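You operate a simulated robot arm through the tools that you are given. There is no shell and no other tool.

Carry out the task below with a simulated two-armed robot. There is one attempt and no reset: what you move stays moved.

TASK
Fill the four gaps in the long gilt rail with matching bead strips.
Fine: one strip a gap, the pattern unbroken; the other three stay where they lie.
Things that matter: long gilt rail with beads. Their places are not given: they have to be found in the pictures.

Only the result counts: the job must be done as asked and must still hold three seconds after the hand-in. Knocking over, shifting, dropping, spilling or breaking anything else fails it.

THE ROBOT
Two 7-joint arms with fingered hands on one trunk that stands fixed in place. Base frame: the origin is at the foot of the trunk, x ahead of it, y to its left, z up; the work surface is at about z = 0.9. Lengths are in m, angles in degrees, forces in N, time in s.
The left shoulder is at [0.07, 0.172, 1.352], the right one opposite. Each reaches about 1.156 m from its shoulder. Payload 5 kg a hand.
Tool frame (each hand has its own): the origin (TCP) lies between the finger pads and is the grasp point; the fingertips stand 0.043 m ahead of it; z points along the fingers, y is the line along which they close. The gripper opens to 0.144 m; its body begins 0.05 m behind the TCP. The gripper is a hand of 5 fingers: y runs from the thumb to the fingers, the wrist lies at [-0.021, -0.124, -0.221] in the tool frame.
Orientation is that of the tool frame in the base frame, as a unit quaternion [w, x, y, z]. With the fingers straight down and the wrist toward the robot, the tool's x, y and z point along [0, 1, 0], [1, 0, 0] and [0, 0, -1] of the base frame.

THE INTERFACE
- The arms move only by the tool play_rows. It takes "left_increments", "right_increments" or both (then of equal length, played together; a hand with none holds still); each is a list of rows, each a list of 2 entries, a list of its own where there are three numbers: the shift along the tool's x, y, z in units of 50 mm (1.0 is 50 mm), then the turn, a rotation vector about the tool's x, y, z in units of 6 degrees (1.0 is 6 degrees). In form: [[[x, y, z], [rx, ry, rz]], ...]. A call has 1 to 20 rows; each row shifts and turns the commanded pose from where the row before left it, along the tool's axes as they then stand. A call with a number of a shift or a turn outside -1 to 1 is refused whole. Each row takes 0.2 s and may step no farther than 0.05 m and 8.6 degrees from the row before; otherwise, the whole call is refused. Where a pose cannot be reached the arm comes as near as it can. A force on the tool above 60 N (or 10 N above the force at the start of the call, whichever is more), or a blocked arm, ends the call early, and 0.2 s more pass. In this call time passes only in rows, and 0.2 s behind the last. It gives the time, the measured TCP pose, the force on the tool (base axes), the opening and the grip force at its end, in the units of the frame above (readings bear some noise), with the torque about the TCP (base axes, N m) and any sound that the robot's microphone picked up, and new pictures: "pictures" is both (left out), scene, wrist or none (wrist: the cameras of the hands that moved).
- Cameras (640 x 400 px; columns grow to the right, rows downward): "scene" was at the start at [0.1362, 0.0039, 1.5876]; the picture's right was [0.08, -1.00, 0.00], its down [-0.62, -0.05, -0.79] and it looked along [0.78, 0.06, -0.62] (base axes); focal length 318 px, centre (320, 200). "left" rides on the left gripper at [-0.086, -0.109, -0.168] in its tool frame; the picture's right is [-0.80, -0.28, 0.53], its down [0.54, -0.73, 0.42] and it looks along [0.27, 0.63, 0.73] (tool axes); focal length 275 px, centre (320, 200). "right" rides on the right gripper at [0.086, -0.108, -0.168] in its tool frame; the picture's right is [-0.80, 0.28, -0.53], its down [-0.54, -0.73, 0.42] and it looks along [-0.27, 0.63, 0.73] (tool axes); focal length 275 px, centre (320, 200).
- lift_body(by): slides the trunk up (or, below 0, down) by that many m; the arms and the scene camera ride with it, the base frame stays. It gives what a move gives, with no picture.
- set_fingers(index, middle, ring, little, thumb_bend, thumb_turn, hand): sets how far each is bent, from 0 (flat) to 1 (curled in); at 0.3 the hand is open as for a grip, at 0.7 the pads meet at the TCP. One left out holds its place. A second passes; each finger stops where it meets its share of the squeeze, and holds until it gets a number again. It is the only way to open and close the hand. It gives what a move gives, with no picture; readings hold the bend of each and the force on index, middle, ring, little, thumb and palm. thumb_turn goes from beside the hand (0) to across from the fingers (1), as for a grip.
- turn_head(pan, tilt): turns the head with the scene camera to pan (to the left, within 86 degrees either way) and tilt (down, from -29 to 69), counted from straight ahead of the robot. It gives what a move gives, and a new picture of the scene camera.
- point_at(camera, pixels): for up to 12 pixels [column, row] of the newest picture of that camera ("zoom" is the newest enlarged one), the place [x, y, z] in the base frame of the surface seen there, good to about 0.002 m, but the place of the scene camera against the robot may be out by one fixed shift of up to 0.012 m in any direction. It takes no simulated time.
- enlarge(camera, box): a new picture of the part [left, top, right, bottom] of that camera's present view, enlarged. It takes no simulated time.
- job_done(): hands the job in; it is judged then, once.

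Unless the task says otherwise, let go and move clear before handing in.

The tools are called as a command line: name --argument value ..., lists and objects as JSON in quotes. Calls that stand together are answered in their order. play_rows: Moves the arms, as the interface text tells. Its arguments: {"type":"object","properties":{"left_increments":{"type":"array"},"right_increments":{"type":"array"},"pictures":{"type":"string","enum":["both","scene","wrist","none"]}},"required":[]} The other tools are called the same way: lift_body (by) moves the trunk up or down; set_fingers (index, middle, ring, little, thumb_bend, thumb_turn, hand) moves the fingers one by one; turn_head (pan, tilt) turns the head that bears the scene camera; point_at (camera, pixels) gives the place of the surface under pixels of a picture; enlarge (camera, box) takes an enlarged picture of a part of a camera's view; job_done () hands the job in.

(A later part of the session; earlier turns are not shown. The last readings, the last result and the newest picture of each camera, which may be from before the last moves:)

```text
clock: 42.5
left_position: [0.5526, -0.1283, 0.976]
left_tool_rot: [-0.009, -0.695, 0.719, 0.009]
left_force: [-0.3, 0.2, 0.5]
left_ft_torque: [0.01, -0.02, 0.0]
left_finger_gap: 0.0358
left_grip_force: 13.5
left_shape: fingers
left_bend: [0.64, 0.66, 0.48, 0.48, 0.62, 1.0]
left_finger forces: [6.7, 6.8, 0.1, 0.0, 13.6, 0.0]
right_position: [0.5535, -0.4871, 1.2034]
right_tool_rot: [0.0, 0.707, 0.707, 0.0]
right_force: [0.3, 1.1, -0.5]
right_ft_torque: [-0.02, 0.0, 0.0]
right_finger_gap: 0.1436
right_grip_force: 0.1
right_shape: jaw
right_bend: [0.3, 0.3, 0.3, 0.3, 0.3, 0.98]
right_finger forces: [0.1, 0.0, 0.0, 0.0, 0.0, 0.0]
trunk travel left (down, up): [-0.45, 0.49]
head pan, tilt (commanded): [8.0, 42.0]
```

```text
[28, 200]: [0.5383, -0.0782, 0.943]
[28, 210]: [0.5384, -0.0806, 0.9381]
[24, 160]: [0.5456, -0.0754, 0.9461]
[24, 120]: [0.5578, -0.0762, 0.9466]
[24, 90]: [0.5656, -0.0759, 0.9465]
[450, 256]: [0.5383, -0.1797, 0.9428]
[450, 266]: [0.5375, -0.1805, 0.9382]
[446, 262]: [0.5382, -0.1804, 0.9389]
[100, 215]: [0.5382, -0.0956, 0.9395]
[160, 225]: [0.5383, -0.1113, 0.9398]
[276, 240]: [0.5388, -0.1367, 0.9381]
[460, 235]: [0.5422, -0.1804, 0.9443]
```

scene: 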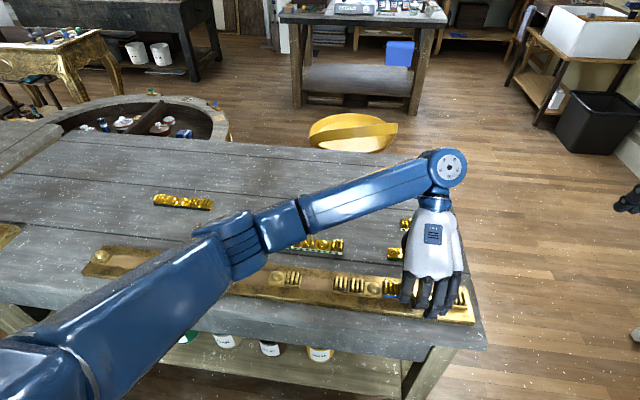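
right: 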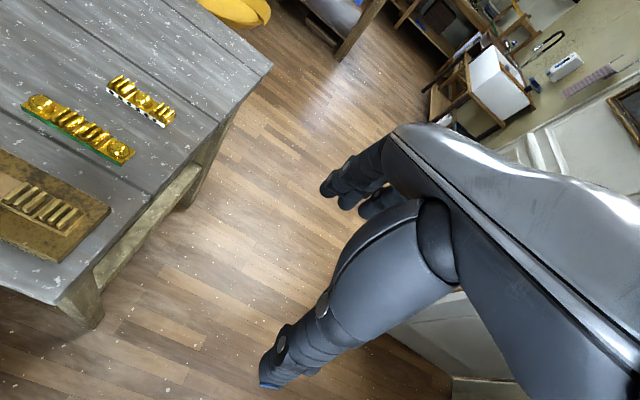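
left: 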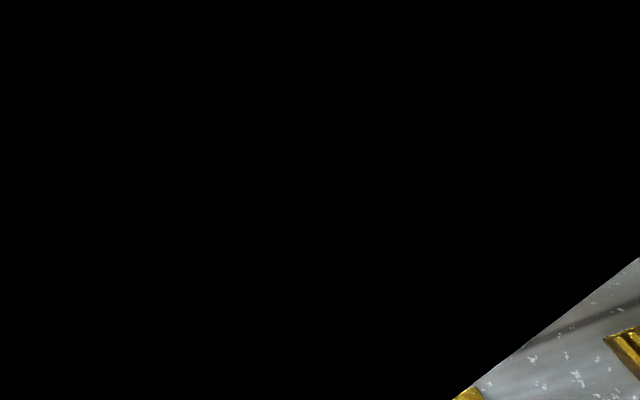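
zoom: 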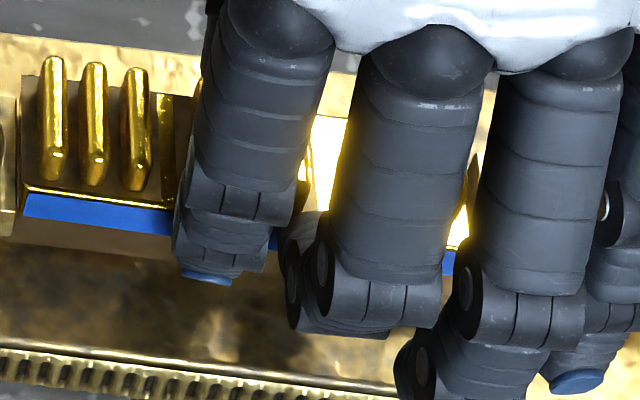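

Yaw is now zero and front x is 0.538 throughout; the left end (-0.0765) is too near the bead cell edge (-0.0757). I'll shift 2.2 mm right, lower 5 mm and re-check.

play_rows --left_increments '[[[0.045, 0, 0], [0, 0, 0]], [[0, -0.001, 0.05], [0, 0, 0]], [[0, -0.001, 0.04], [0, 0, 0]], [[0, 0, 0], [0, 0, 0]]]' --pictures "scene"

enlarge --camera "scene" --box '[380, 275, 450, 315]'

```text
clock: 43.5
left_position: [0.5536, -0.1307, 0.9718]
left_tool_rot: [-0.009, -0.694, 0.72, 0.009]
left_force: [0.3, -0.7, -1.2]
left_ft_torque: [-0.02, 0.03, -0.01]
left_finger_gap: 0.0359
left_grip_force: 13.3
left_shape: fingers
left_bend: [0.64, 0.66, 0.48, 0.48, 0.62, 1.0]
left_finger forces: [6.8, 6.8, 0.1, 0.0, 13.6, 0.0]
right_position: [0.5535, -0.4879, 1.2027]
right_tool_rot: [0.0, 0.707, 0.707, 0.0]
right_force: [0.3, 0.6, -0.6]
right_ft_torque: [0.03, 0.01, 0.01]
right_finger_gap: 0.1439
right_grip_force: 0.1
right_shape: jaw
right_bend: [0.3, 0.3, 0.3, 0.3, 0.3, 0.98]
right_finger forces: [0.1, 0.1, 0.0, 0.0, 0.0, 0.0]
trunk travel left (down, up): [-0.45, 0.49]
head pan, tilt (commanded): [8.0, 42.0]
```

scene: 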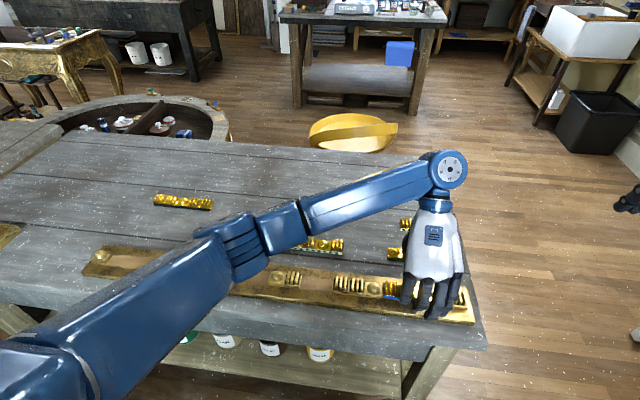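

```text
9.14 times, centred on (415, 295) of scene
```

zoom: 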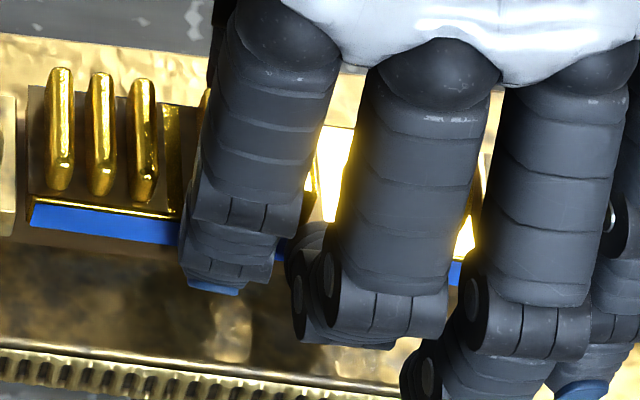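

There's now about 3 mm between the strip's left edge (28) and the cell edge (15). Let me check the right side.

enlarge --camera "scene" --box '[425, 275, 475, 320]'

point_at --camera "zoom" --pixels '[[100, 200], [130, 180], [140, 200], [340, 200], [360, 220], [380, 230]]'

```text
8.89 times, centred on (450, 298) of scene
```

zoom: 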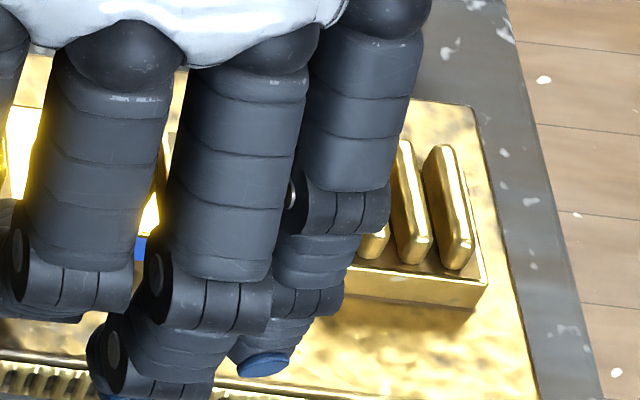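

```text
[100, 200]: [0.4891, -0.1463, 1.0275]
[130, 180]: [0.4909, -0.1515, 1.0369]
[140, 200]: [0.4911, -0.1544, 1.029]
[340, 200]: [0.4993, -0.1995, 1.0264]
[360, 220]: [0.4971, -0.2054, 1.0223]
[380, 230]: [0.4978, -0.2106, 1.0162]
```

The right end is hidden by the fingers, but with 107 mm length it should have ~2–3 mm as well. I'll lower in small steps until contact.

play_rows --left_increments '[[[0, 0, 0.025], [0, 0, 0]], [[0, 0, 0.025], [0, 0, 0]], [[0, 0, 0], [0, 0, 0]]]' --pictures "none"

```text
clock: 44.4
left_position: [0.5518, -0.1309, 0.9698]
left_tool_rot: [-0.008, -0.695, 0.719, 0.01]
left_force: [0.2, 0.2, -0.7]
left_ft_torque: [-0.01, 0.01, 0.02]
left_finger_gap: 0.036
left_grip_force: 13.3
left_shape: fingers
left_bend: [0.64, 0.66, 0.48, 0.48, 0.62, 1.0]
left_finger forces: [6.6, 7.0, 0.0, 0.1, 13.7, 0.0]
right_position: [0.5539, -0.488, 1.2025]
right_tool_rot: [0.001, 0.707, 0.707, 0.001]
right_force: [-0.6, 0.5, -0.1]
right_ft_torque: [0.01, 0.01, -0.01]
right_finger_gap: 0.1437
right_grip_force: 0.0
right_shape: jaw
right_bend: [0.3, 0.3, 0.3, 0.3, 0.3, 0.98]
right_finger forces: [0.0, 0.0, 0.1, 0.0, 0.0, 0.0]
trunk travel left (down, up): [-0.45, 0.49]
head pan, tilt (commanded): [8.0, 42.0]
```

No contact yet at z 0.9698; I'll lower another 2 mm in half-millimetre-scale steps.

play_rows --left_increments '[[[0, 0, 0.02], [0, 0, 0]], [[0, 0, 0.02], [0, 0, 0]], [[0, 0, 0], [0, 0, 0]]]' --pictures "none"

enlarge --camera "scene" --box '[380, 275, 450, 315]'

point_at --camera "zoom" --pixels '[[36, 208], [36, 220], [100, 215], [160, 225], [30, 120], [32, 150], [13, 150], [13, 180], [460, 265], [458, 275], [100, 235], [100, 245]]'

```text
clock: 45.1
left_position: [0.5509, -0.1303, 0.9696]
left_tool_rot: [-0.008, -0.695, 0.719, 0.008]
left_force: [0.2, 1.2, 7.9]
left_ft_torque: [-0.05, -0.21, 0.0]
left_finger_gap: 0.0356
left_grip_force: 14.8
left_shape: fingers
left_bend: [0.64, 0.66, 0.48, 0.48, 0.62, 1.0]
left_finger forces: [6.9, 7.3, 0.0, 0.0, 14.9, 0.0]
right_position: [0.5538, -0.4882, 1.2038]
right_tool_rot: [0.0, 0.707, 0.707, 0.001]
right_force: [-0.2, 0.3, 0.9]
right_ft_torque: [0.03, 0.01, -0.03]
right_finger_gap: 0.1438
right_grip_force: 0.0
right_shape: jaw
right_bend: [0.3, 0.3, 0.3, 0.3, 0.3, 0.98]
right_finger forces: [0.0, 0.1, 0.0, 0.1, 0.0, 0.0]
trunk travel left (down, up): [-0.45, 0.49]
head pan, tilt (commanded): [8.0, 42.0]
```

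```text
9.14 times, centred on (415, 295) of scene
```

zoom: 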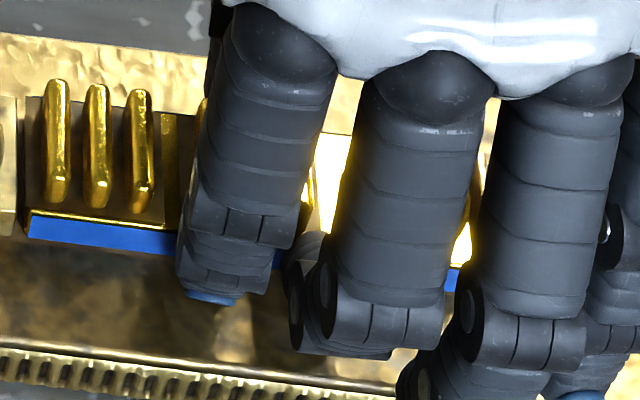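

```text
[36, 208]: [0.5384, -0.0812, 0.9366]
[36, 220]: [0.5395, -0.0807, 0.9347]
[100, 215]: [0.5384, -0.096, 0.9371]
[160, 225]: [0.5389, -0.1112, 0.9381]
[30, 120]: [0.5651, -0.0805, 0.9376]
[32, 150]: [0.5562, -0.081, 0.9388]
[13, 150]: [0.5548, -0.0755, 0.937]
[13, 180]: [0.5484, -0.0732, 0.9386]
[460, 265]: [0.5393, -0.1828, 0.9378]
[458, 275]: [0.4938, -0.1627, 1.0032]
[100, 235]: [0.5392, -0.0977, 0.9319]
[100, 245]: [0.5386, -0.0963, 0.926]
```

Contact (7.9 N), strip top z equals the cell tops (0.9375 vs 0.937), front x 0.5385. I'll relieve the pressure by 1 mm and open the fingers.

play_rows --left_increments '[[[0, 0, -0.02], [0, 0, 0]], [[0, 0, 0], [0, 0, 0]]]' --pictures "none"

set_fingers --hand "left" --index 0.57 --middle 0.57 --thumb_bend 0.57

enlarge --camera "scene" --box '[380, 275, 450, 315]'

```text
clock: 45.8
left_position: [0.5519, -0.1299, 0.9686]
left_tool_rot: [-0.008, -0.695, 0.719, 0.009]
left_force: [0.3, 0.6, 2.8]
left_ft_torque: [-0.04, -0.09, 0.0]
left_finger_gap: 0.0358
left_grip_force: 14.3
left_shape: fingers
left_bend: [0.64, 0.66, 0.48, 0.48, 0.62, 1.0]
left_finger forces: [6.6, 7.1, 0.0, 0.0, 14.3, 0.0]
right_position: [0.5529, -0.4872, 1.2032]
right_tool_rot: [0.0, 0.707, 0.707, 0.0]
right_force: [0.0, 0.6, -0.3]
right_ft_torque: [0.02, 0.0, 0.01]
right_finger_gap: 0.1437
right_grip_force: 0.1
right_shape: jaw
right_bend: [0.3, 0.3, 0.3, 0.3, 0.3, 0.98]
right_finger forces: [0.1, 0.0, 0.1, 0.1, 0.0, 0.0]
trunk travel left (down, up): [-0.45, 0.49]
head pan, tilt (commanded): [8.0, 42.0]
```

```text
clock: 46.8
left_position: [0.552, -0.1307, 0.9692]
left_tool_rot: [-0.008, -0.695, 0.719, 0.009]
left_force: [0.0, -0.1, 0.2]
left_ft_torque: [0.01, -0.02, -0.01]
left_finger_gap: 0.0562
left_grip_force: 0.1
left_shape: fingers
left_bend: [0.56, 0.56, 0.48, 0.48, 0.56, 1.0]
left_finger forces: [0.0, 0.1, 0.1, 0.0, 0.0, 0.0]
right_position: [0.5534, -0.4885, 1.2019]
right_tool_rot: [0.0, 0.707, 0.707, 0.0]
right_force: [1.6, -0.4, 0.0]
right_ft_torque: [-0.01, 0.02, 0.01]
right_finger_gap: 0.1436
right_grip_force: 0.1
right_shape: jaw
right_bend: [0.3, 0.3, 0.3, 0.3, 0.3, 0.98]
right_finger forces: [0.1, 0.0, 0.0, 0.1, 0.1, 0.0]
trunk travel left (down, up): [-0.45, 0.49]
head pan, tilt (commanded): [8.0, 42.0]
```

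```text
9.14 times, centred on (415, 295) of scene
```

zoom: 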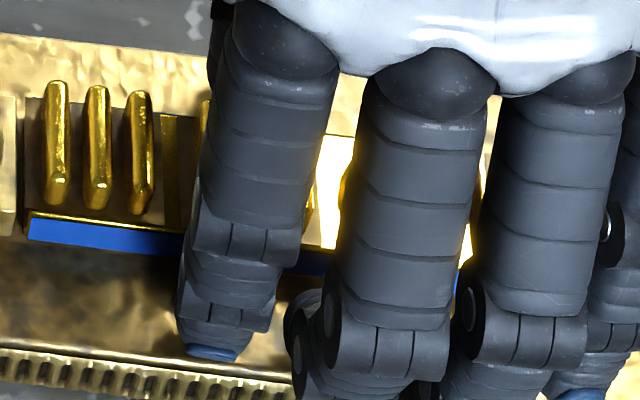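

Released with no residual forces and the strip hasn't moved. I'll raise straight up and inspect.

play_rows --left_increments '[[[0, 0.003, -0.1], [0, 0, 0]], [[0, 0.006, -0.25], [0, 0, 0]], [[0, 0.013, -0.5], [0, 0, 0]], [[0, 0.02, -0.8], [0, 0, 0]], [[0, 0.02, -0.8], [0, 0, 0]], [[0, 0.0, -0.8], [0, 0, 0]], [[-0.9, 0, 0], [0, 0, 0]], [[-0.9, 0, 0], [0, 0, 0]], [[-0.9, 0, 0], [0, 0, 0]], [[-0.9, 0, 0], [0, 0, 0]]]' --pictures "scene"

enlarge --camera "scene" --box '[320, 260, 480, 330]'

```text
clock: 49.0
left_position: [0.5594, 0.054, 1.1314]
left_tool_rot: [-0.009, -0.694, 0.72, 0.008]
left_force: [0.8, -0.1, -0.1]
left_ft_torque: [-0.07, 0.0, -0.01]
left_finger_gap: 0.0565
left_grip_force: 0.0
left_shape: fingers
left_bend: [0.56, 0.56, 0.48, 0.48, 0.56, 1.0]
left_finger forces: [0.0, 0.1, 0.0, 0.0, 0.1, 0.1]
right_position: [0.5531, -0.4855, 1.2039]
right_tool_rot: [0.0, 0.707, 0.707, -0.001]
right_force: [-0.4, -0.1, -0.2]
right_ft_torque: [-0.06, -0.03, -0.02]
right_finger_gap: 0.1437
right_grip_force: 0.1
right_shape: jaw
right_bend: [0.3, 0.3, 0.3, 0.3, 0.3, 0.98]
right_finger forces: [0.0, 0.0, 0.0, 0.1, 0.0, 0.0]
trunk travel left (down, up): [-0.45, 0.49]
head pan, tilt (commanded): [8.0, 42.0]
```

scene: 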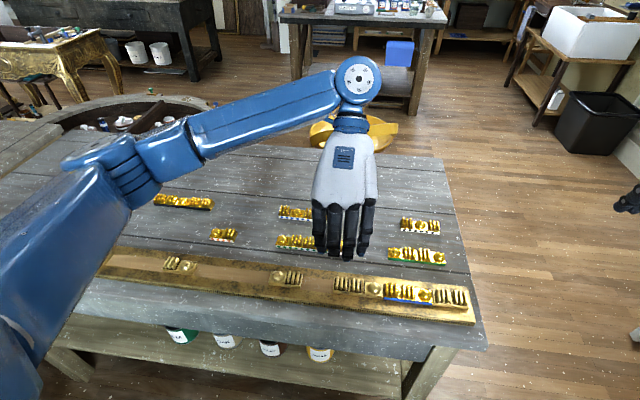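

```text
4.00 times, centred on (400, 295) of scene
```

zoom: 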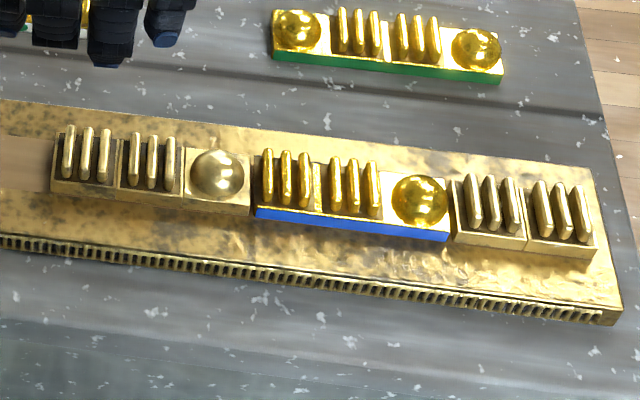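

The blue strip sits perfectly in gap 4: R R | B completes ...B R R B R R. Next is the red-dot strip for gap 3; I'll bring the hand back and rotate toward 0°.

play_rows --left_increments '[[[-0.83, 0, 0], [0, 0, 0]], [[-0.83, 0, 0], [0, 0, 0]], [[-0.83, 0, 0], [0, 0, 0]], [[-0.83, 0, 0], [0, 0, 0]], [[-0.83, 0, 0], [0, 0, 0]], [[-0.83, 0, 0], [0, 0, 0]], [[0, 0, 0], [0, 0.025, -0.999]], [[0, 0, 0], [0, 0.025, -0.999]], [[0, 0, 0], [0, 0.025, -0.999]], [[0, 0, 0], [0, 0.025, -0.999]], [[0, 0, 0], [0, 0.025, -0.999]], [[0, 0, 0], [0, 0.025, -0.999]], [[0, 0, 0], [0, 0.025, -0.999]], [[0, 0, 0], [0, 0.025, -0.999]], [[0, 0, 0], [0, 0.025, -0.999]], [[0, 0, 0], [0, 0.025, -0.999]], [[0, 0, 0], [0, 0.025, -0.999]], [[0, 0, 0], [0, 0.025, -0.999]], [[0, 0, 0], [0, 0.025, -0.999]], [[0, 0, 0], [0, 0.025, -0.999]]]' --pictures "none"

play_rows --left_increments '[[[0, 0, 0], [0, 0.025, -0.999]], [[0, 0, 0], [0, 0.025, -0.999]], [[0, 0, 0], [0, 0.025, -0.999]], [[0, 0, 0], [0, 0.025, -0.999]], [[0, 0, 0], [0, 0.025, -0.999]], [[0, 0, 0], [0, 0.025, -0.999]], [[0, 0, 0], [0, 0.025, -0.999]], [[0, 0, 0], [0, 0.025, -0.999]], [[0, 0, 0], [0, 0.025, -0.999]], [[0, 0, 0], [0, 0.025, -0.999]], [[0, 0, 0], [0, 0.025, -0.999]], [[0, 0, 0], [0, 0.025, -0.999]], [[0, 0, 0], [0, 0.025, -0.999]], [[0, 0, 0], [0, 0.025, -0.999]], [[0, 0, 0], [0, 0.025, -0.999]], [[0, 0, 0], [0, 0.025, -0.999]], [[0, 0, 0], [0, 0.008, -0.34]]]' --pictures "both"

```text
clock: 53.1
left_position: [0.5676, 0.3, 1.1301]
left_tool_rot: [0.013, 0.997, -0.069, 0.0]
left_force: [-0.1, 0.5, 0.3]
left_ft_torque: [-0.03, 0.01, 0.0]
left_finger_gap: 0.0565
left_grip_force: 0.0
left_shape: fingers
left_bend: [0.56, 0.56, 0.48, 0.48, 0.56, 1.0]
left_finger forces: [0.1, 0.1, 0.1, 0.1, 0.0, 0.1]
right_position: [0.5529, -0.4886, 1.2014]
right_tool_rot: [0.0, 0.707, 0.707, 0.0]
right_force: [0.0, 0.4, 0.2]
right_ft_torque: [-0.01, 0.03, 0.01]
right_finger_gap: 0.1437
right_grip_force: 0.1
right_shape: jaw
right_bend: [0.3, 0.3, 0.3, 0.3, 0.3, 0.98]
right_finger forces: [0.1, 0.0, 0.0, 0.0, 0.0, 0.0]
trunk travel left (down, up): [-0.45, 0.49]
head pan, tilt (commanded): [8.0, 42.0]
```

```text
clock: 56.8
left_position: [0.5674, 0.2979, 1.1319]
left_tool_rot: [0.01, 0.708, 0.706, 0.009]
left_force: [0.6, -0.1, 0.2]
left_ft_torque: [0.01, -0.01, 0.04]
left_finger_gap: 0.0563
left_grip_force: 0.0
left_shape: fingers
left_bend: [0.56, 0.56, 0.48, 0.48, 0.56, 1.0]
left_finger forces: [0.0, 0.1, 0.0, 0.1, 0.0, 0.0]
right_position: [0.5541, -0.4886, 1.2029]
right_tool_rot: [0.0, 0.707, 0.707, 0.0]
right_force: [0.3, 0.6, 1.0]
right_ft_torque: [0.01, -0.04, 0.0]
right_finger_gap: 0.1438
right_grip_force: 0.0
right_shape: jaw
right_bend: [0.3, 0.3, 0.3, 0.3, 0.3, 0.98]
right_finger forces: [0.0, 0.1, 0.0, 0.0, 0.1, 0.0]
trunk travel left (down, up): [-0.45, 0.49]
head pan, tilt (commanded): [8.0, 42.0]
```

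scene: 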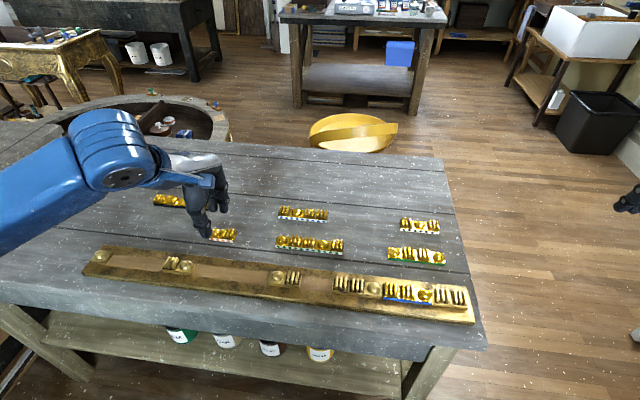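
left: 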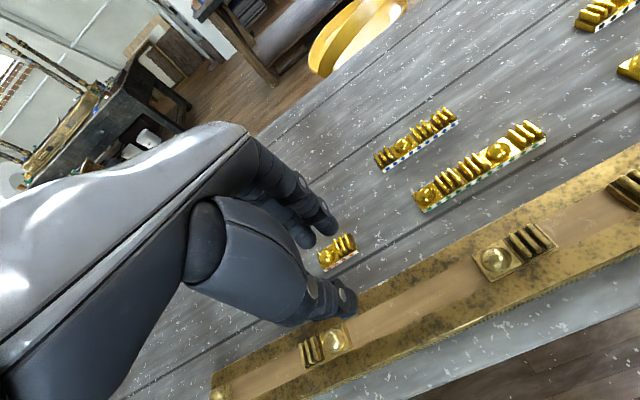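

Good view of the red-dot strip at (337,252), blue-dot at (415,140) and green-dot at (480,165). I'll measure them all from the wrist camera.

enlarge --camera "left" --box '[300, 90, 560, 280]'

```text
2.11 times, centred on (430, 185) of left
```

zoom: 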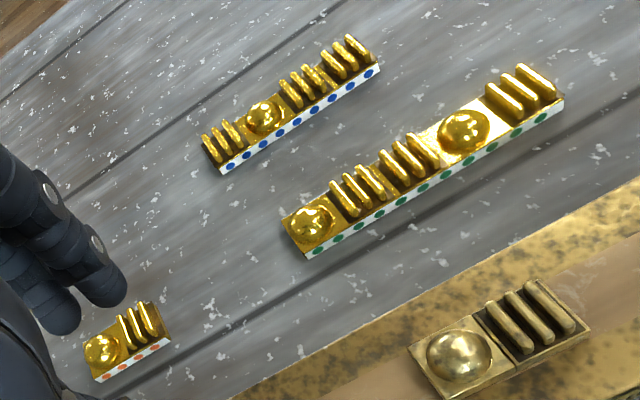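

point_at --camera "zoom" --pixels '[[222, 166], [204, 140], [378, 69], [352, 38], [84, 343], [97, 376], [167, 337], [150, 305], [308, 251], [283, 217], [562, 101], [376, 77]]'

point_at --camera "zoom" --pixels '[[443, 390], [455, 397], [412, 350], [588, 333], [553, 285], [560, 355], [500, 380], [570, 280], [480, 400]]'

```text
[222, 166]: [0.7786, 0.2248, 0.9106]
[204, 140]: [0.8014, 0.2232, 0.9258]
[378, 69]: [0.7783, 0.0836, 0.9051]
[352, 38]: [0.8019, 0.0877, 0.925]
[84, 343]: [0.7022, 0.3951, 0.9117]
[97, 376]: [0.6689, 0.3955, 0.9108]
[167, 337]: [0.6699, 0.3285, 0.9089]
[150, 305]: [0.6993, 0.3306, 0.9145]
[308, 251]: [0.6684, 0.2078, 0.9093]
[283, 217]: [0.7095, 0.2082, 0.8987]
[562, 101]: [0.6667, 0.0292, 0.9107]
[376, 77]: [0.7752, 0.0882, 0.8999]
```

```text
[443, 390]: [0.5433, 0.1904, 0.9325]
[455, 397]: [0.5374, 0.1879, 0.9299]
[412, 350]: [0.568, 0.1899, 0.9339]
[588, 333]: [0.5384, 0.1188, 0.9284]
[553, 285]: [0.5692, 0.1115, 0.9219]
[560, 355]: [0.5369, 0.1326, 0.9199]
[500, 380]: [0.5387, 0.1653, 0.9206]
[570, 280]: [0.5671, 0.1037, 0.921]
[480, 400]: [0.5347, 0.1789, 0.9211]
```

Red-dot strip: centre (0.685, 0.362). Blue-dot: centre (0.793, 0.1545), 141 mm. I'll move above the red-dot strip and descend to z≈1.0.

play_rows --left_increments '[[[0.43, 0.78, 0], [0, 0, 0]], [[0.43, 0.78, 0], [0, 0, 0]], [[0.42, 0.78, 0], [0, 0, 0]], [[0, -0.022, 0.9], [0, 0, 0]], [[0, -0.022, 0.9], [0, 0, 0]], [[0, -0.022, 0.9], [0, 0, 0]], [[0, 0, 0], [0, 0, 0]]]' --pictures "both"

enlarge --camera "left" --box '[260, 180, 460, 320]'

```text
clock: 58.4
left_position: [0.6865, 0.3612, 1.0018]
left_tool_rot: [0.01, 0.708, 0.706, 0.009]
left_force: [-0.5, -0.3, 0.9]
left_ft_torque: [-0.03, -0.02, -0.04]
left_finger_gap: 0.0566
left_grip_force: 0.0
left_shape: fingers
left_bend: [0.56, 0.56, 0.48, 0.48, 0.56, 1.0]
left_finger forces: [0.1, 0.1, 0.0, 0.0, 0.0, 0.0]
right_position: [0.554, -0.4882, 1.2019]
right_tool_rot: [0.0, 0.707, 0.707, -0.001]
right_force: [0.2, 0.3, -1.0]
right_ft_torque: [0.03, -0.03, 0.0]
right_finger_gap: 0.1436
right_grip_force: 0.1
right_shape: jaw
right_bend: [0.3, 0.3, 0.3, 0.3, 0.3, 0.98]
right_finger forces: [0.0, 0.0, 0.0, 0.1, 0.0, 0.0]
trunk travel left (down, up): [-0.45, 0.49]
head pan, tilt (commanded): [8.0, 42.0]
```

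scene: 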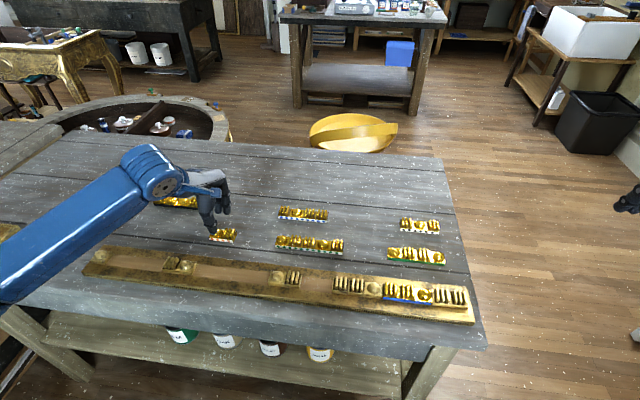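
left: 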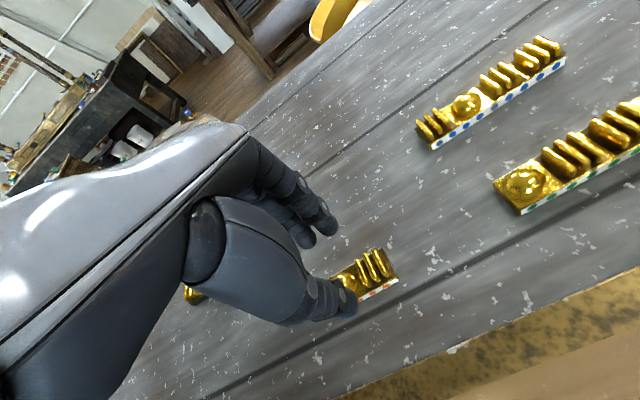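

```text
2.86 times, centred on (360, 250) of left
```

zoom: 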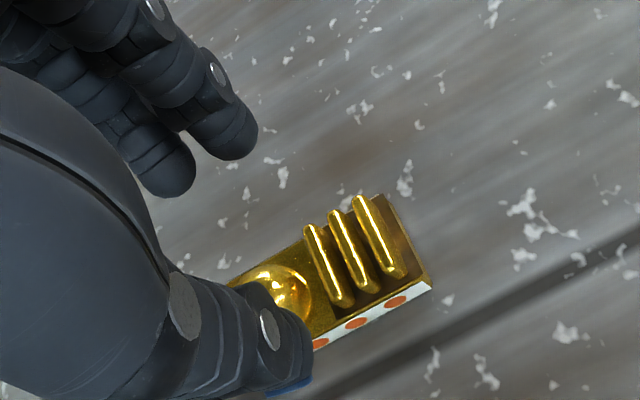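

Positioned well over the strip. I'll descend to z≈0.955, then check.

play_rows --left_increments '[[[0.01, -0.03, 0.45], [0, 0, 0]], [[0, -0.012, 0.48], [0, 0, 0]], [[0, 0, 0], [0, 0, 0]]]' --pictures "none"

enlarge --camera "left" --box '[280, 200, 420, 320]'

enlarge --camera "scene" --box '[180, 180, 260, 250]'

```text
clock: 59.1
left_position: [0.6848, 0.3621, 0.9546]
left_tool_rot: [0.01, 0.708, 0.706, 0.009]
left_force: [0.9, -0.5, 0.2]
left_ft_torque: [-0.03, 0.03, 0.03]
left_finger_gap: 0.0568
left_grip_force: 0.0
left_shape: fingers
left_bend: [0.56, 0.56, 0.48, 0.48, 0.56, 1.0]
left_finger forces: [0.0, 0.0, 0.1, 0.0, 0.1, 0.1]
right_position: [0.553, -0.4882, 1.203]
right_tool_rot: [0.001, 0.708, 0.707, 0.0]
right_force: [0.2, 0.0, -0.7]
right_ft_torque: [0.02, 0.0, -0.03]
right_finger_gap: 0.1439
right_grip_force: 0.0
right_shape: jaw
right_bend: [0.3, 0.3, 0.3, 0.3, 0.3, 0.98]
right_finger forces: [0.0, 0.1, 0.1, 0.0, 0.1, 0.1]
trunk travel left (down, up): [-0.45, 0.49]
head pan, tilt (commanded): [8.0, 42.0]
```

```text
3.33 times, centred on (350, 260) of left
```

zoom: 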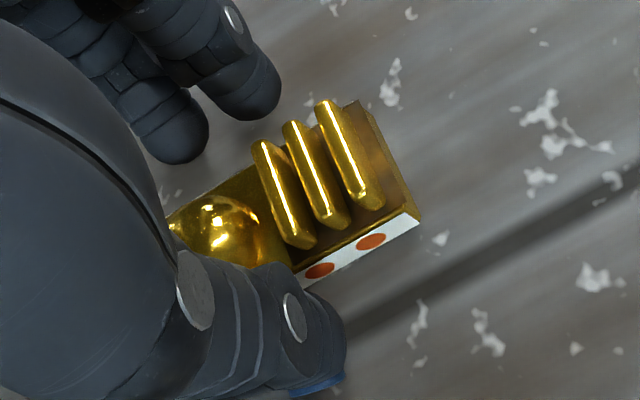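

```text
5.71 times, centred on (220, 215) of scene
```

zoom: 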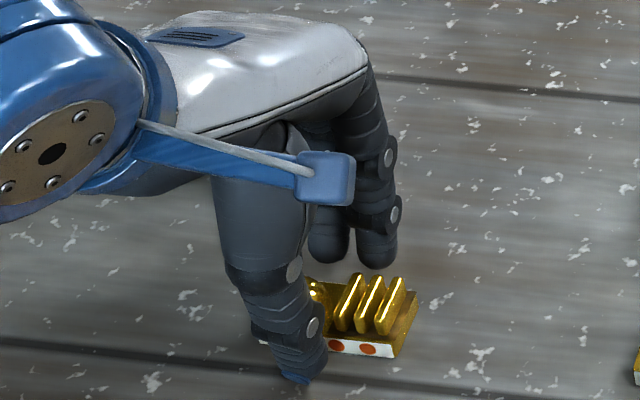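

Thumb in front, fingers behind, clear. I'll lower the last 6 mm to z≈0.9488.

play_rows --left_increments '[[[0, -0.001, 0.06], [0, 0, 0]], [[0, -0.001, 0.055], [0, 0, 0]], [[0, 0, 0], [0, 0, 0]]]' --pictures "none"

```text
clock: 60.0
left_position: [0.6841, 0.3623, 0.948]
left_tool_rot: [0.009, 0.708, 0.706, 0.01]
left_force: [-0.1, -0.3, 1.2]
left_ft_torque: [0.02, 0.06, -0.01]
left_finger_gap: 0.0566
left_grip_force: 0.3
left_shape: fingers
left_bend: [0.56, 0.56, 0.48, 0.48, 0.56, 1.0]
left_finger forces: [0.0, 0.0, 0.1, 0.0, 1.1, 0.0]
right_position: [0.5539, -0.4886, 1.204]
right_tool_rot: [0.0, 0.707, 0.707, 0.0]
right_force: [0.0, 0.6, -0.4]
right_ft_torque: [0.01, 0.03, 0.03]
right_finger_gap: 0.1439
right_grip_force: 0.0
right_shape: jaw
right_bend: [0.3, 0.3, 0.3, 0.3, 0.3, 0.98]
right_finger forces: [0.1, 0.1, 0.1, 0.0, 0.0, 0.0]
trunk travel left (down, up): [-0.45, 0.49]
head pan, tilt (commanded): [8.0, 42.0]
```

The thumb just grazes the table (1.1 N); I'll raise 0.7 mm and close.

play_rows --left_increments '[[[0, 0, -0.015], [0, 0, 0]], [[0, 0, 0], [0, 0, 0]]]' --pictures "none"

set_fingers --hand "left" --index 0.7 --middle 0.7 --thumb_bend 0.7

enlarge --camera "left" --box '[280, 200, 420, 320]'

```text
clock: 60.5
left_position: [0.6838, 0.3613, 0.9491]
left_tool_rot: [0.009, 0.708, 0.706, 0.01]
left_force: [-0.2, -0.4, 1.8]
left_ft_torque: [0.0, 0.08, 0.02]
left_finger_gap: 0.0565
left_grip_force: 1.0
left_shape: fingers
left_bend: [0.56, 0.56, 0.48, 0.48, 0.56, 1.0]
left_finger forces: [0.0, 0.0, 0.0, 0.0, 1.0, 0.0]
right_position: [0.5525, -0.4874, 1.2028]
right_tool_rot: [0.001, 0.707, 0.707, 0.0]
right_force: [-0.1, 0.1, 0.0]
right_ft_torque: [0.0, 0.0, 0.01]
right_finger_gap: 0.1441
right_grip_force: 0.0
right_shape: jaw
right_bend: [0.3, 0.3, 0.3, 0.3, 0.3, 0.98]
right_finger forces: [0.0, 0.0, 0.0, 0.1, 0.0, 0.0]
trunk travel left (down, up): [-0.45, 0.49]
head pan, tilt (commanded): [8.0, 42.0]
```

```text
clock: 61.5
left_position: [0.6852, 0.3618, 0.9488]
left_tool_rot: [0.01, 0.708, 0.706, 0.009]
left_force: [-0.1, 0.0, 2.3]
left_ft_torque: [0.03, 0.01, -0.02]
left_finger_gap: 0.0361
left_grip_force: 14.2
left_shape: fingers
left_bend: [0.64, 0.65, 0.48, 0.48, 0.62, 1.0]
left_finger forces: [6.9, 7.8, 0.0, 0.1, 13.7, 0.1]
right_position: [0.5538, -0.4867, 1.203]
right_tool_rot: [0.001, 0.707, 0.707, 0.0]
right_force: [0.8, -0.8, -0.9]
right_ft_torque: [-0.03, -0.01, -0.01]
right_finger_gap: 0.144
right_grip_force: 0.0
right_shape: jaw
right_bend: [0.3, 0.3, 0.3, 0.3, 0.3, 0.98]
right_finger forces: [0.0, 0.0, 0.0, 0.0, 0.0, 0.1]
trunk travel left (down, up): [-0.45, 0.49]
head pan, tilt (commanded): [8.0, 42.0]
```

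```text
3.33 times, centred on (350, 260) of left
```

zoom: 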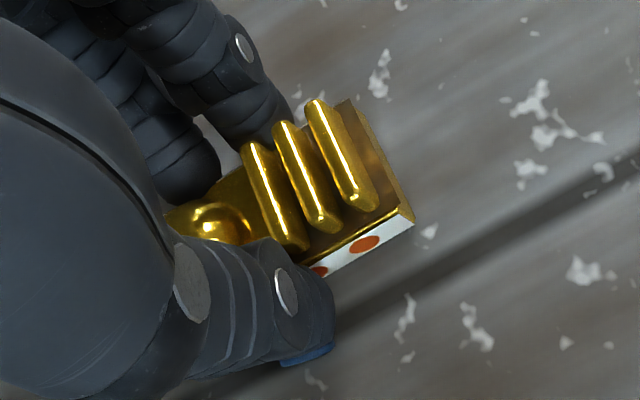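

Grip is the same as before. I'll lift, carry to mid-table and start the half turn.

play_rows --left_increments '[[[0, 0, -0.1], [0, 0, 0]], [[0, 0, -0.3], [0, 0, 0]], [[0, 0, -0.6], [0, 0, 0]], [[0, 0, -0.9], [0, 0, 0]], [[0, 0, -0.9], [0, 0, 0]], [[-0.75, -0.57, 0], [0, 0, 0]], [[-0.75, -0.57, 0], [0, 0, 0]], [[-0.75, -0.57, 0], [0, 0, 0]], [[0, 0, 0], [0, -0.025, 0.999]], [[0, 0, 0], [0, -0.025, 0.999]], [[0, 0, 0], [0, -0.025, 0.999]], [[0, 0, 0], [0, -0.025, 0.999]], [[0, 0, 0], [0, -0.025, 0.999]], [[0, 0, 0], [0, -0.025, 0.999]], [[0, 0, 0], [0, -0.025, 0.999]], [[0, 0, 0], [0, -0.025, 0.999]], [[0, 0, 0], [0, -0.025, 0.999]], [[0, 0, 0], [0, -0.025, 0.999]]]' --pictures "both"

```text
clock: 65.3
left_position: [0.5958, 0.2502, 1.0847]
left_tool_rot: [0.013, 0.966, 0.258, 0.003]
left_force: [0.5, 0.4, -1.1]
left_ft_torque: [-0.03, 0.04, 0.0]
left_finger_gap: 0.0361
left_grip_force: 13.8
left_shape: fingers
left_bend: [0.64, 0.66, 0.48, 0.48, 0.62, 1.0]
left_finger forces: [6.8, 7.1, 0.0, 0.0, 13.9, 0.0]
right_position: [0.5527, -0.4871, 1.202]
right_tool_rot: [0.0, 0.707, 0.707, 0.0]
right_force: [0.8, -0.3, 1.0]
right_ft_torque: [-0.02, 0.01, -0.03]
right_finger_gap: 0.1438
right_grip_force: 0.1
right_shape: jaw
right_bend: [0.3, 0.3, 0.3, 0.3, 0.3, 0.98]
right_finger forces: [0.0, 0.0, 0.0, 0.1, 0.0, 0.0]
trunk travel left (down, up): [-0.45, 0.49]
head pan, tilt (commanded): [8.0, 42.0]
```

scene: 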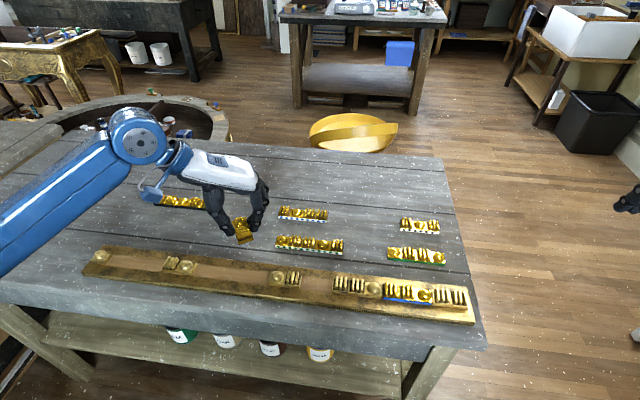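
left: 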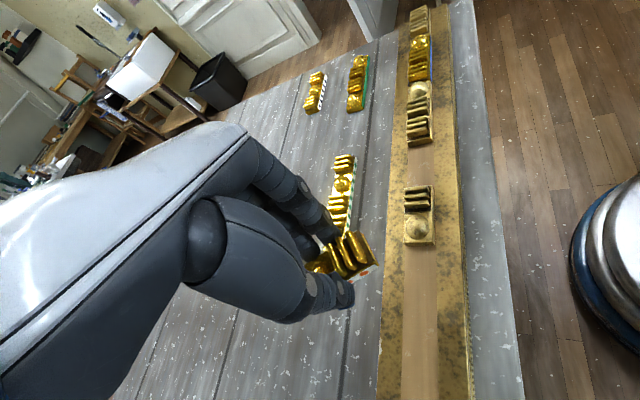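

Held firmly at 60°. Continuing the remaining 120°.

play_rows --left_increments '[[[0, 0, 0], [0, -0.025, 0.999]], [[0, 0, 0], [0, -0.025, 0.999]], [[0, 0, 0], [0, -0.025, 0.999]], [[0, 0, 0], [0, -0.025, 0.999]], [[0, 0, 0], [0, -0.025, 0.999]], [[0, 0, 0], [0, -0.025, 0.999]], [[0, 0, 0], [0, -0.025, 0.999]], [[0, 0, 0], [0, -0.025, 0.999]], [[0, 0, 0], [0, -0.025, 0.999]], [[0, 0, 0], [0, -0.025, 0.999]], [[0, 0, 0], [0, -0.025, 0.999]], [[0, 0, 0], [0, -0.025, 0.999]], [[0, 0, 0], [0, -0.025, 0.999]], [[0, 0, 0], [0, -0.025, 0.999]], [[0, 0, 0], [0, -0.025, 0.999]], [[0, 0, 0], [0, -0.025, 0.999]], [[0, 0, 0], [0, -0.025, 0.999]], [[0, 0, 0], [0, -0.025, 0.999]], [[0, 0, 0], [0, -0.025, 0.999]], [[0, 0, 0], [0, -0.025, 0.999]]]' --pictures "scene"

```text
clock: 69.5
left_position: [0.5947, 0.2514, 1.0867]
left_tool_rot: [0.008, 0.707, -0.707, -0.009]
left_force: [0.0, -0.1, -1.1]
left_ft_torque: [0.0, 0.04, -0.01]
left_finger_gap: 0.0359
left_grip_force: 13.8
left_shape: fingers
left_bend: [0.64, 0.66, 0.48, 0.48, 0.62, 1.0]
left_finger forces: [6.9, 7.1, 0.0, 0.1, 13.8, 0.1]
right_position: [0.5525, -0.4885, 1.2034]
right_tool_rot: [0.0, 0.707, 0.707, 0.0]
right_force: [0.2, -0.2, -0.2]
right_ft_torque: [0.02, -0.01, 0.01]
right_finger_gap: 0.1439
right_grip_force: 0.1
right_shape: jaw
right_bend: [0.3, 0.3, 0.3, 0.3, 0.3, 0.98]
right_finger forces: [0.0, 0.0, 0.0, 0.0, 0.0, 0.1]
trunk travel left (down, up): [-0.45, 0.49]
head pan, tilt (commanded): [8.0, 42.0]
```

scene: 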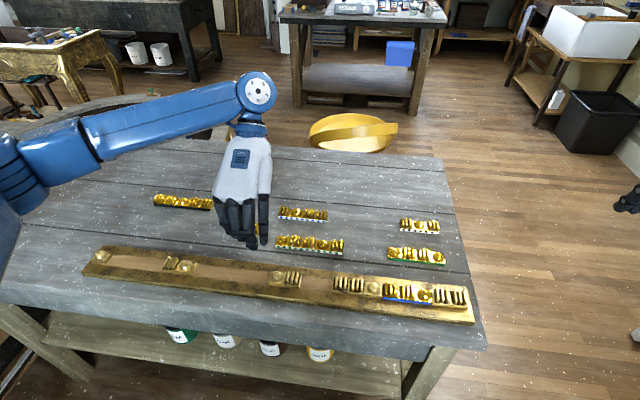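

Rotated; now I'll measure gap 3's edges in the scene view before moving over it.

enlarge --camera "scene" --box '[260, 255, 390, 310]'

```text
4.92 times, centred on (325, 282) of scene
```

zoom: 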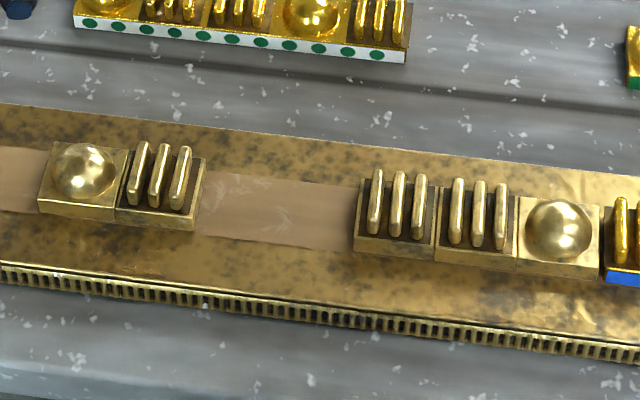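

point_at --camera "zoom" --pixels '[[193, 220], [192, 226], [197, 205], [202, 180], [204, 165], [357, 238], [357, 246], [356, 225], [359, 205], [361, 185], [400, 246], [150, 218]]'

play_rows --left_increments '[[[0, 0, 0], [0, -0.009, 0.37]], [[0.86, 0.21, 0], [0, 0, 0]], [[0.86, 0.21, 0], [0, 0, 0]], [[0.86, 0.21, 0], [0, 0, 0]], [[0.86, 0.21, 0], [0, 0, 0]], [[0, 0, 0.3], [0, 0, 0]], [[0, 0, 0], [0, 0, 0]]]' --pictures "scene"

enlarge --camera "scene" --box '[260, 220, 390, 310]'

```text
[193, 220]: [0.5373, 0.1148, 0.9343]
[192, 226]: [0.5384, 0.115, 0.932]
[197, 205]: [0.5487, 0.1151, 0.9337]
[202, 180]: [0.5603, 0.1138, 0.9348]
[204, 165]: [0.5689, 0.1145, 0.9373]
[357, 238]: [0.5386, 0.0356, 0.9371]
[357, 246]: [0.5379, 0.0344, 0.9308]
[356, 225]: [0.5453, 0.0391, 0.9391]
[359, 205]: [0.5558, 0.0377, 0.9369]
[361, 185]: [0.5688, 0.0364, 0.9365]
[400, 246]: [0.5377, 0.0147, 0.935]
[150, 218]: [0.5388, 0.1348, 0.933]
```

```text
clock: 71.2
left_position: [0.5462, 0.0795, 1.0714]
left_tool_rot: [-0.009, -0.694, 0.72, 0.008]
left_force: [-0.6, -0.4, -0.9]
left_ft_torque: [0.0, 0.03, -0.01]
left_finger_gap: 0.036
left_grip_force: 13.1
left_shape: fingers
left_bend: [0.64, 0.66, 0.48, 0.48, 0.62, 1.0]
left_finger forces: [6.8, 6.9, 0.1, 0.0, 13.8, 0.0]
right_position: [0.5536, -0.4876, 1.2029]
right_tool_rot: [0.0, 0.707, 0.707, 0.0]
right_force: [-0.4, 0.1, 0.0]
right_ft_torque: [-0.02, 0.01, -0.02]
right_finger_gap: 0.1439
right_grip_force: 0.1
right_shape: jaw
right_bend: [0.3, 0.3, 0.3, 0.3, 0.3, 0.98]
right_finger forces: [0.1, 0.0, 0.0, 0.0, 0.0, 0.1]
trunk travel left (down, up): [-0.45, 0.49]
head pan, tilt (commanded): [8.0, 42.0]
```

scene: 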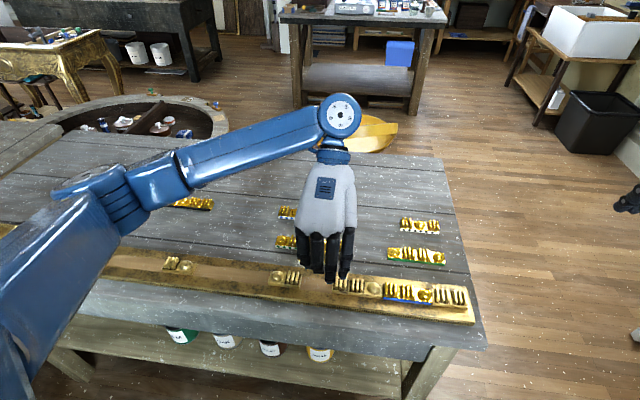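

```text
4.44 times, centred on (325, 265) of scene
```

zoom: 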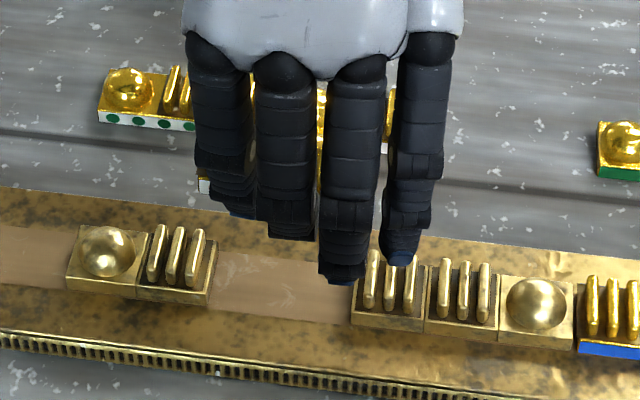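

Gap 3 spans scene y≈0.114 to 0.0375 (76 mm). The hand drifted to x 0.546, so I'll shift back 6 mm in x, lower a bit, and zoom on the strip's visible left end.

play_rows --left_increments '[[[0, -0.115, 0], [0, 0, 0]], [[0, -0.01, 0.4], [0, 0, 0]], [[0, -0.01, 0.4], [0, 0, 0]], [[0, 0, 0], [0, 0, 0]]]' --pictures "scene"

enlarge --camera "scene" --box '[285, 245, 355, 295]'

```text
clock: 72.2
left_position: [0.5523, 0.0804, 1.0323]
left_tool_rot: [-0.008, -0.693, 0.72, 0.008]
left_force: [0.6, 0.7, -0.7]
left_ft_torque: [0.02, 0.0, 0.0]
left_finger_gap: 0.0362
left_grip_force: 13.9
left_shape: fingers
left_bend: [0.64, 0.66, 0.48, 0.48, 0.62, 1.0]
left_finger forces: [6.8, 6.9, 0.0, 0.1, 13.7, 0.0]
right_position: [0.5534, -0.4886, 1.2022]
right_tool_rot: [0.0, 0.707, 0.707, 0.001]
right_force: [-0.2, 0.2, -0.2]
right_ft_torque: [-0.02, -0.03, 0.02]
right_finger_gap: 0.1437
right_grip_force: 0.0
right_shape: jaw
right_bend: [0.3, 0.3, 0.3, 0.3, 0.3, 0.98]
right_finger forces: [0.0, 0.0, 0.0, 0.0, 0.0, 0.0]
trunk travel left (down, up): [-0.45, 0.49]
head pan, tilt (commanded): [8.0, 42.0]
```

scene: 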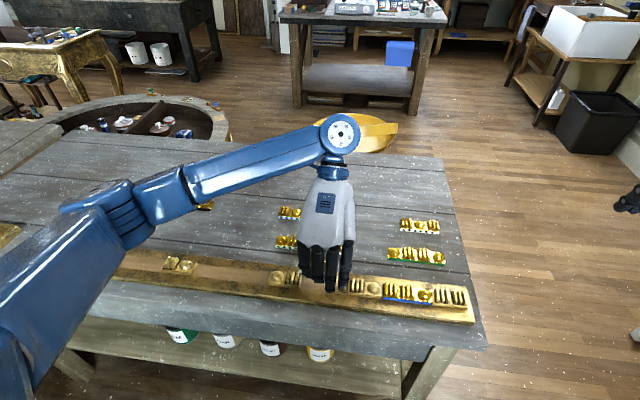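

```text
8.00 times, centred on (320, 270) of scene
```

zoom: 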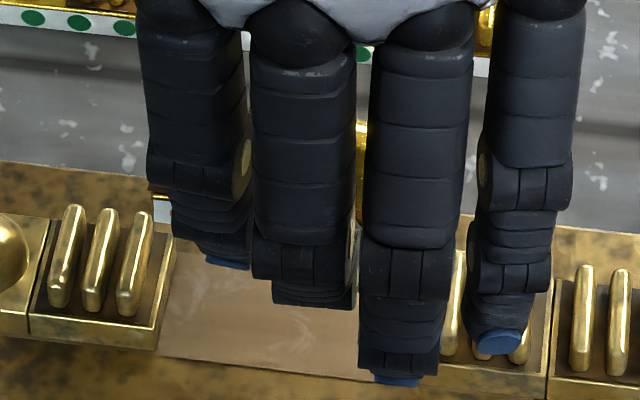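

Only a sliver of the strip's left end shows at (162,208). From the blue placement, the TCP should be 1.9 mm left of the scene gap centre (0.0756), i.e. y≈0.0775; I'll shift 2.8 mm right and lower to near the rail.

play_rows --left_increments '[[[0.056, 0, 0], [0, 0, 0]], [[0, -0.01, 0.4], [0, 0, 0]], [[0, -0.01, 0.4], [0, 0, 0]], [[0, -0.005, 0.2], [0, 0, 0]], [[0, 0, 0], [0, 0, 0]]]' --pictures "scene"

enlarge --camera "scene" --box '[280, 255, 350, 300]'

```text
clock: 73.3
left_position: [0.5528, 0.0781, 0.9816]
left_tool_rot: [-0.008, -0.693, 0.721, 0.01]
left_force: [0.0, -0.1, -0.4]
left_ft_torque: [0.06, -0.01, -0.05]
left_finger_gap: 0.0361
left_grip_force: 13.4
left_shape: fingers
left_bend: [0.64, 0.66, 0.48, 0.48, 0.62, 1.0]
left_finger forces: [6.9, 6.9, 0.0, 0.1, 13.9, 0.0]
right_position: [0.553, -0.4879, 1.2024]
right_tool_rot: [0.0, 0.707, 0.707, 0.001]
right_force: [0.3, 0.3, -0.1]
right_ft_torque: [-0.01, 0.03, 0.01]
right_finger_gap: 0.144
right_grip_force: 0.1
right_shape: jaw
right_bend: [0.3, 0.3, 0.3, 0.3, 0.3, 0.98]
right_finger forces: [0.1, 0.1, 0.0, 0.0, 0.0, 0.0]
trunk travel left (down, up): [-0.45, 0.49]
head pan, tilt (commanded): [8.0, 42.0]
```

scene: 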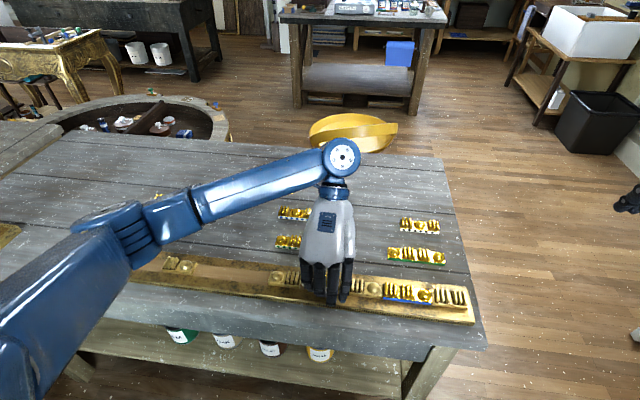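

```text
8.89 times, centred on (315, 278) of scene
```

zoom: 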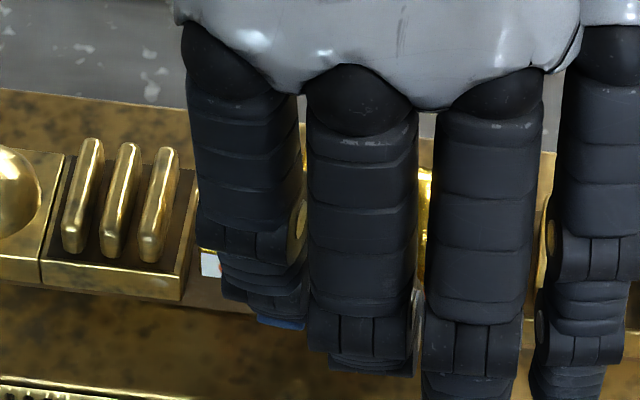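

The strip's left end shows as white at (201–220, 250–278), next to the cell edge at about (184,285). I'll measure both.

point_at --camera "zoom" --pixels '[[204, 254], [204, 262], [204, 272], [214, 265], [203, 250], [198, 240], [180, 285], [180, 295], [186, 265], [192, 220], [194, 185], [196, 225]]'

```text
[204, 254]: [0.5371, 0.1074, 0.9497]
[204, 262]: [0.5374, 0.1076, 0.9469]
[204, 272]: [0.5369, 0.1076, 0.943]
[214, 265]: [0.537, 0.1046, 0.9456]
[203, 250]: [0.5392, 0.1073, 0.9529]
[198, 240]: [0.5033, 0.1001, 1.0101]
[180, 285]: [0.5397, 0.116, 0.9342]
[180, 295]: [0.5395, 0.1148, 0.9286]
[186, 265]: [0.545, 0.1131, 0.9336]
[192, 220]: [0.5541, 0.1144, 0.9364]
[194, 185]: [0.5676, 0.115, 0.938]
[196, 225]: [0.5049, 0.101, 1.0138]
```

Strip's left end is at 0.1083 while the gap runs 0.114→0.0375, so for centring (end at 0.1107) it must go 2.4 mm left, and 1 mm back. I'll correct and lower 8 mm.

play_rows --left_increments '[[[-0.048, -0.02, 0], [0, 0, 0]], [[0, -0.002, 0.08], [0, 0, 0]], [[0, -0.002, 0.06], [0, 0, 0]], [[0, 0, 0], [0, 0, 0]]]' --pictures "scene"

enlarge --camera "scene" --box '[290, 260, 340, 300]'

```text
clock: 74.3
left_position: [0.5528, 0.08, 0.9749]
left_tool_rot: [-0.009, -0.693, 0.721, 0.009]
left_force: [0.3, -0.5, -0.8]
left_ft_torque: [0.0, 0.0, 0.01]
left_finger_gap: 0.0362
left_grip_force: 13.7
left_shape: fingers
left_bend: [0.64, 0.66, 0.48, 0.48, 0.62, 1.0]
left_finger forces: [6.8, 6.8, 0.0, 0.0, 13.8, 0.1]
right_position: [0.5528, -0.4879, 1.2029]
right_tool_rot: [0.0, 0.707, 0.707, 0.0]
right_force: [-0.7, -0.4, 0.2]
right_ft_torque: [0.03, -0.03, -0.03]
right_finger_gap: 0.1439
right_grip_force: 0.0
right_shape: jaw
right_bend: [0.3, 0.3, 0.3, 0.3, 0.3, 0.98]
right_finger forces: [0.0, 0.0, 0.0, 0.0, 0.0, 0.0]
trunk travel left (down, up): [-0.45, 0.49]
head pan, tilt (commanded): [8.0, 42.0]
```

scene: 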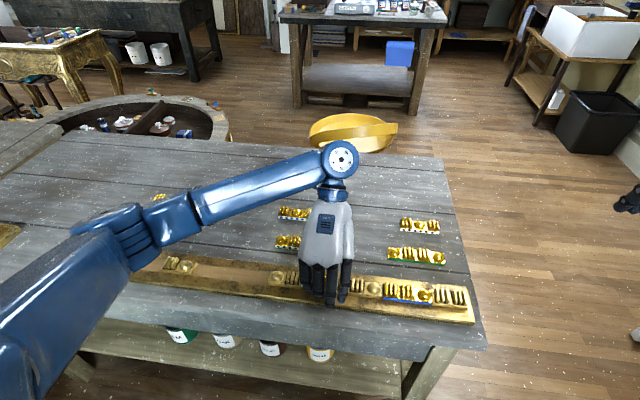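

```text
10.00 times, centred on (315, 280) of scene
```

zoom: 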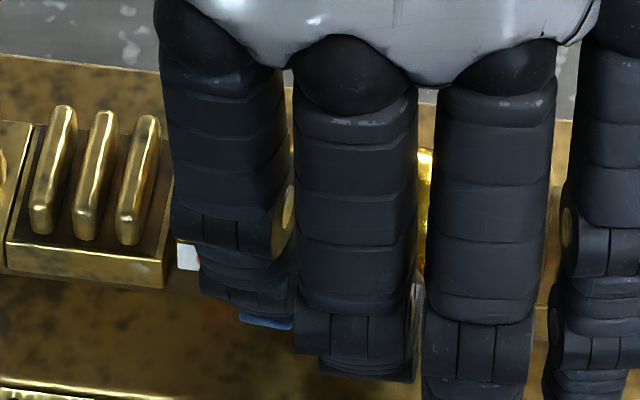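

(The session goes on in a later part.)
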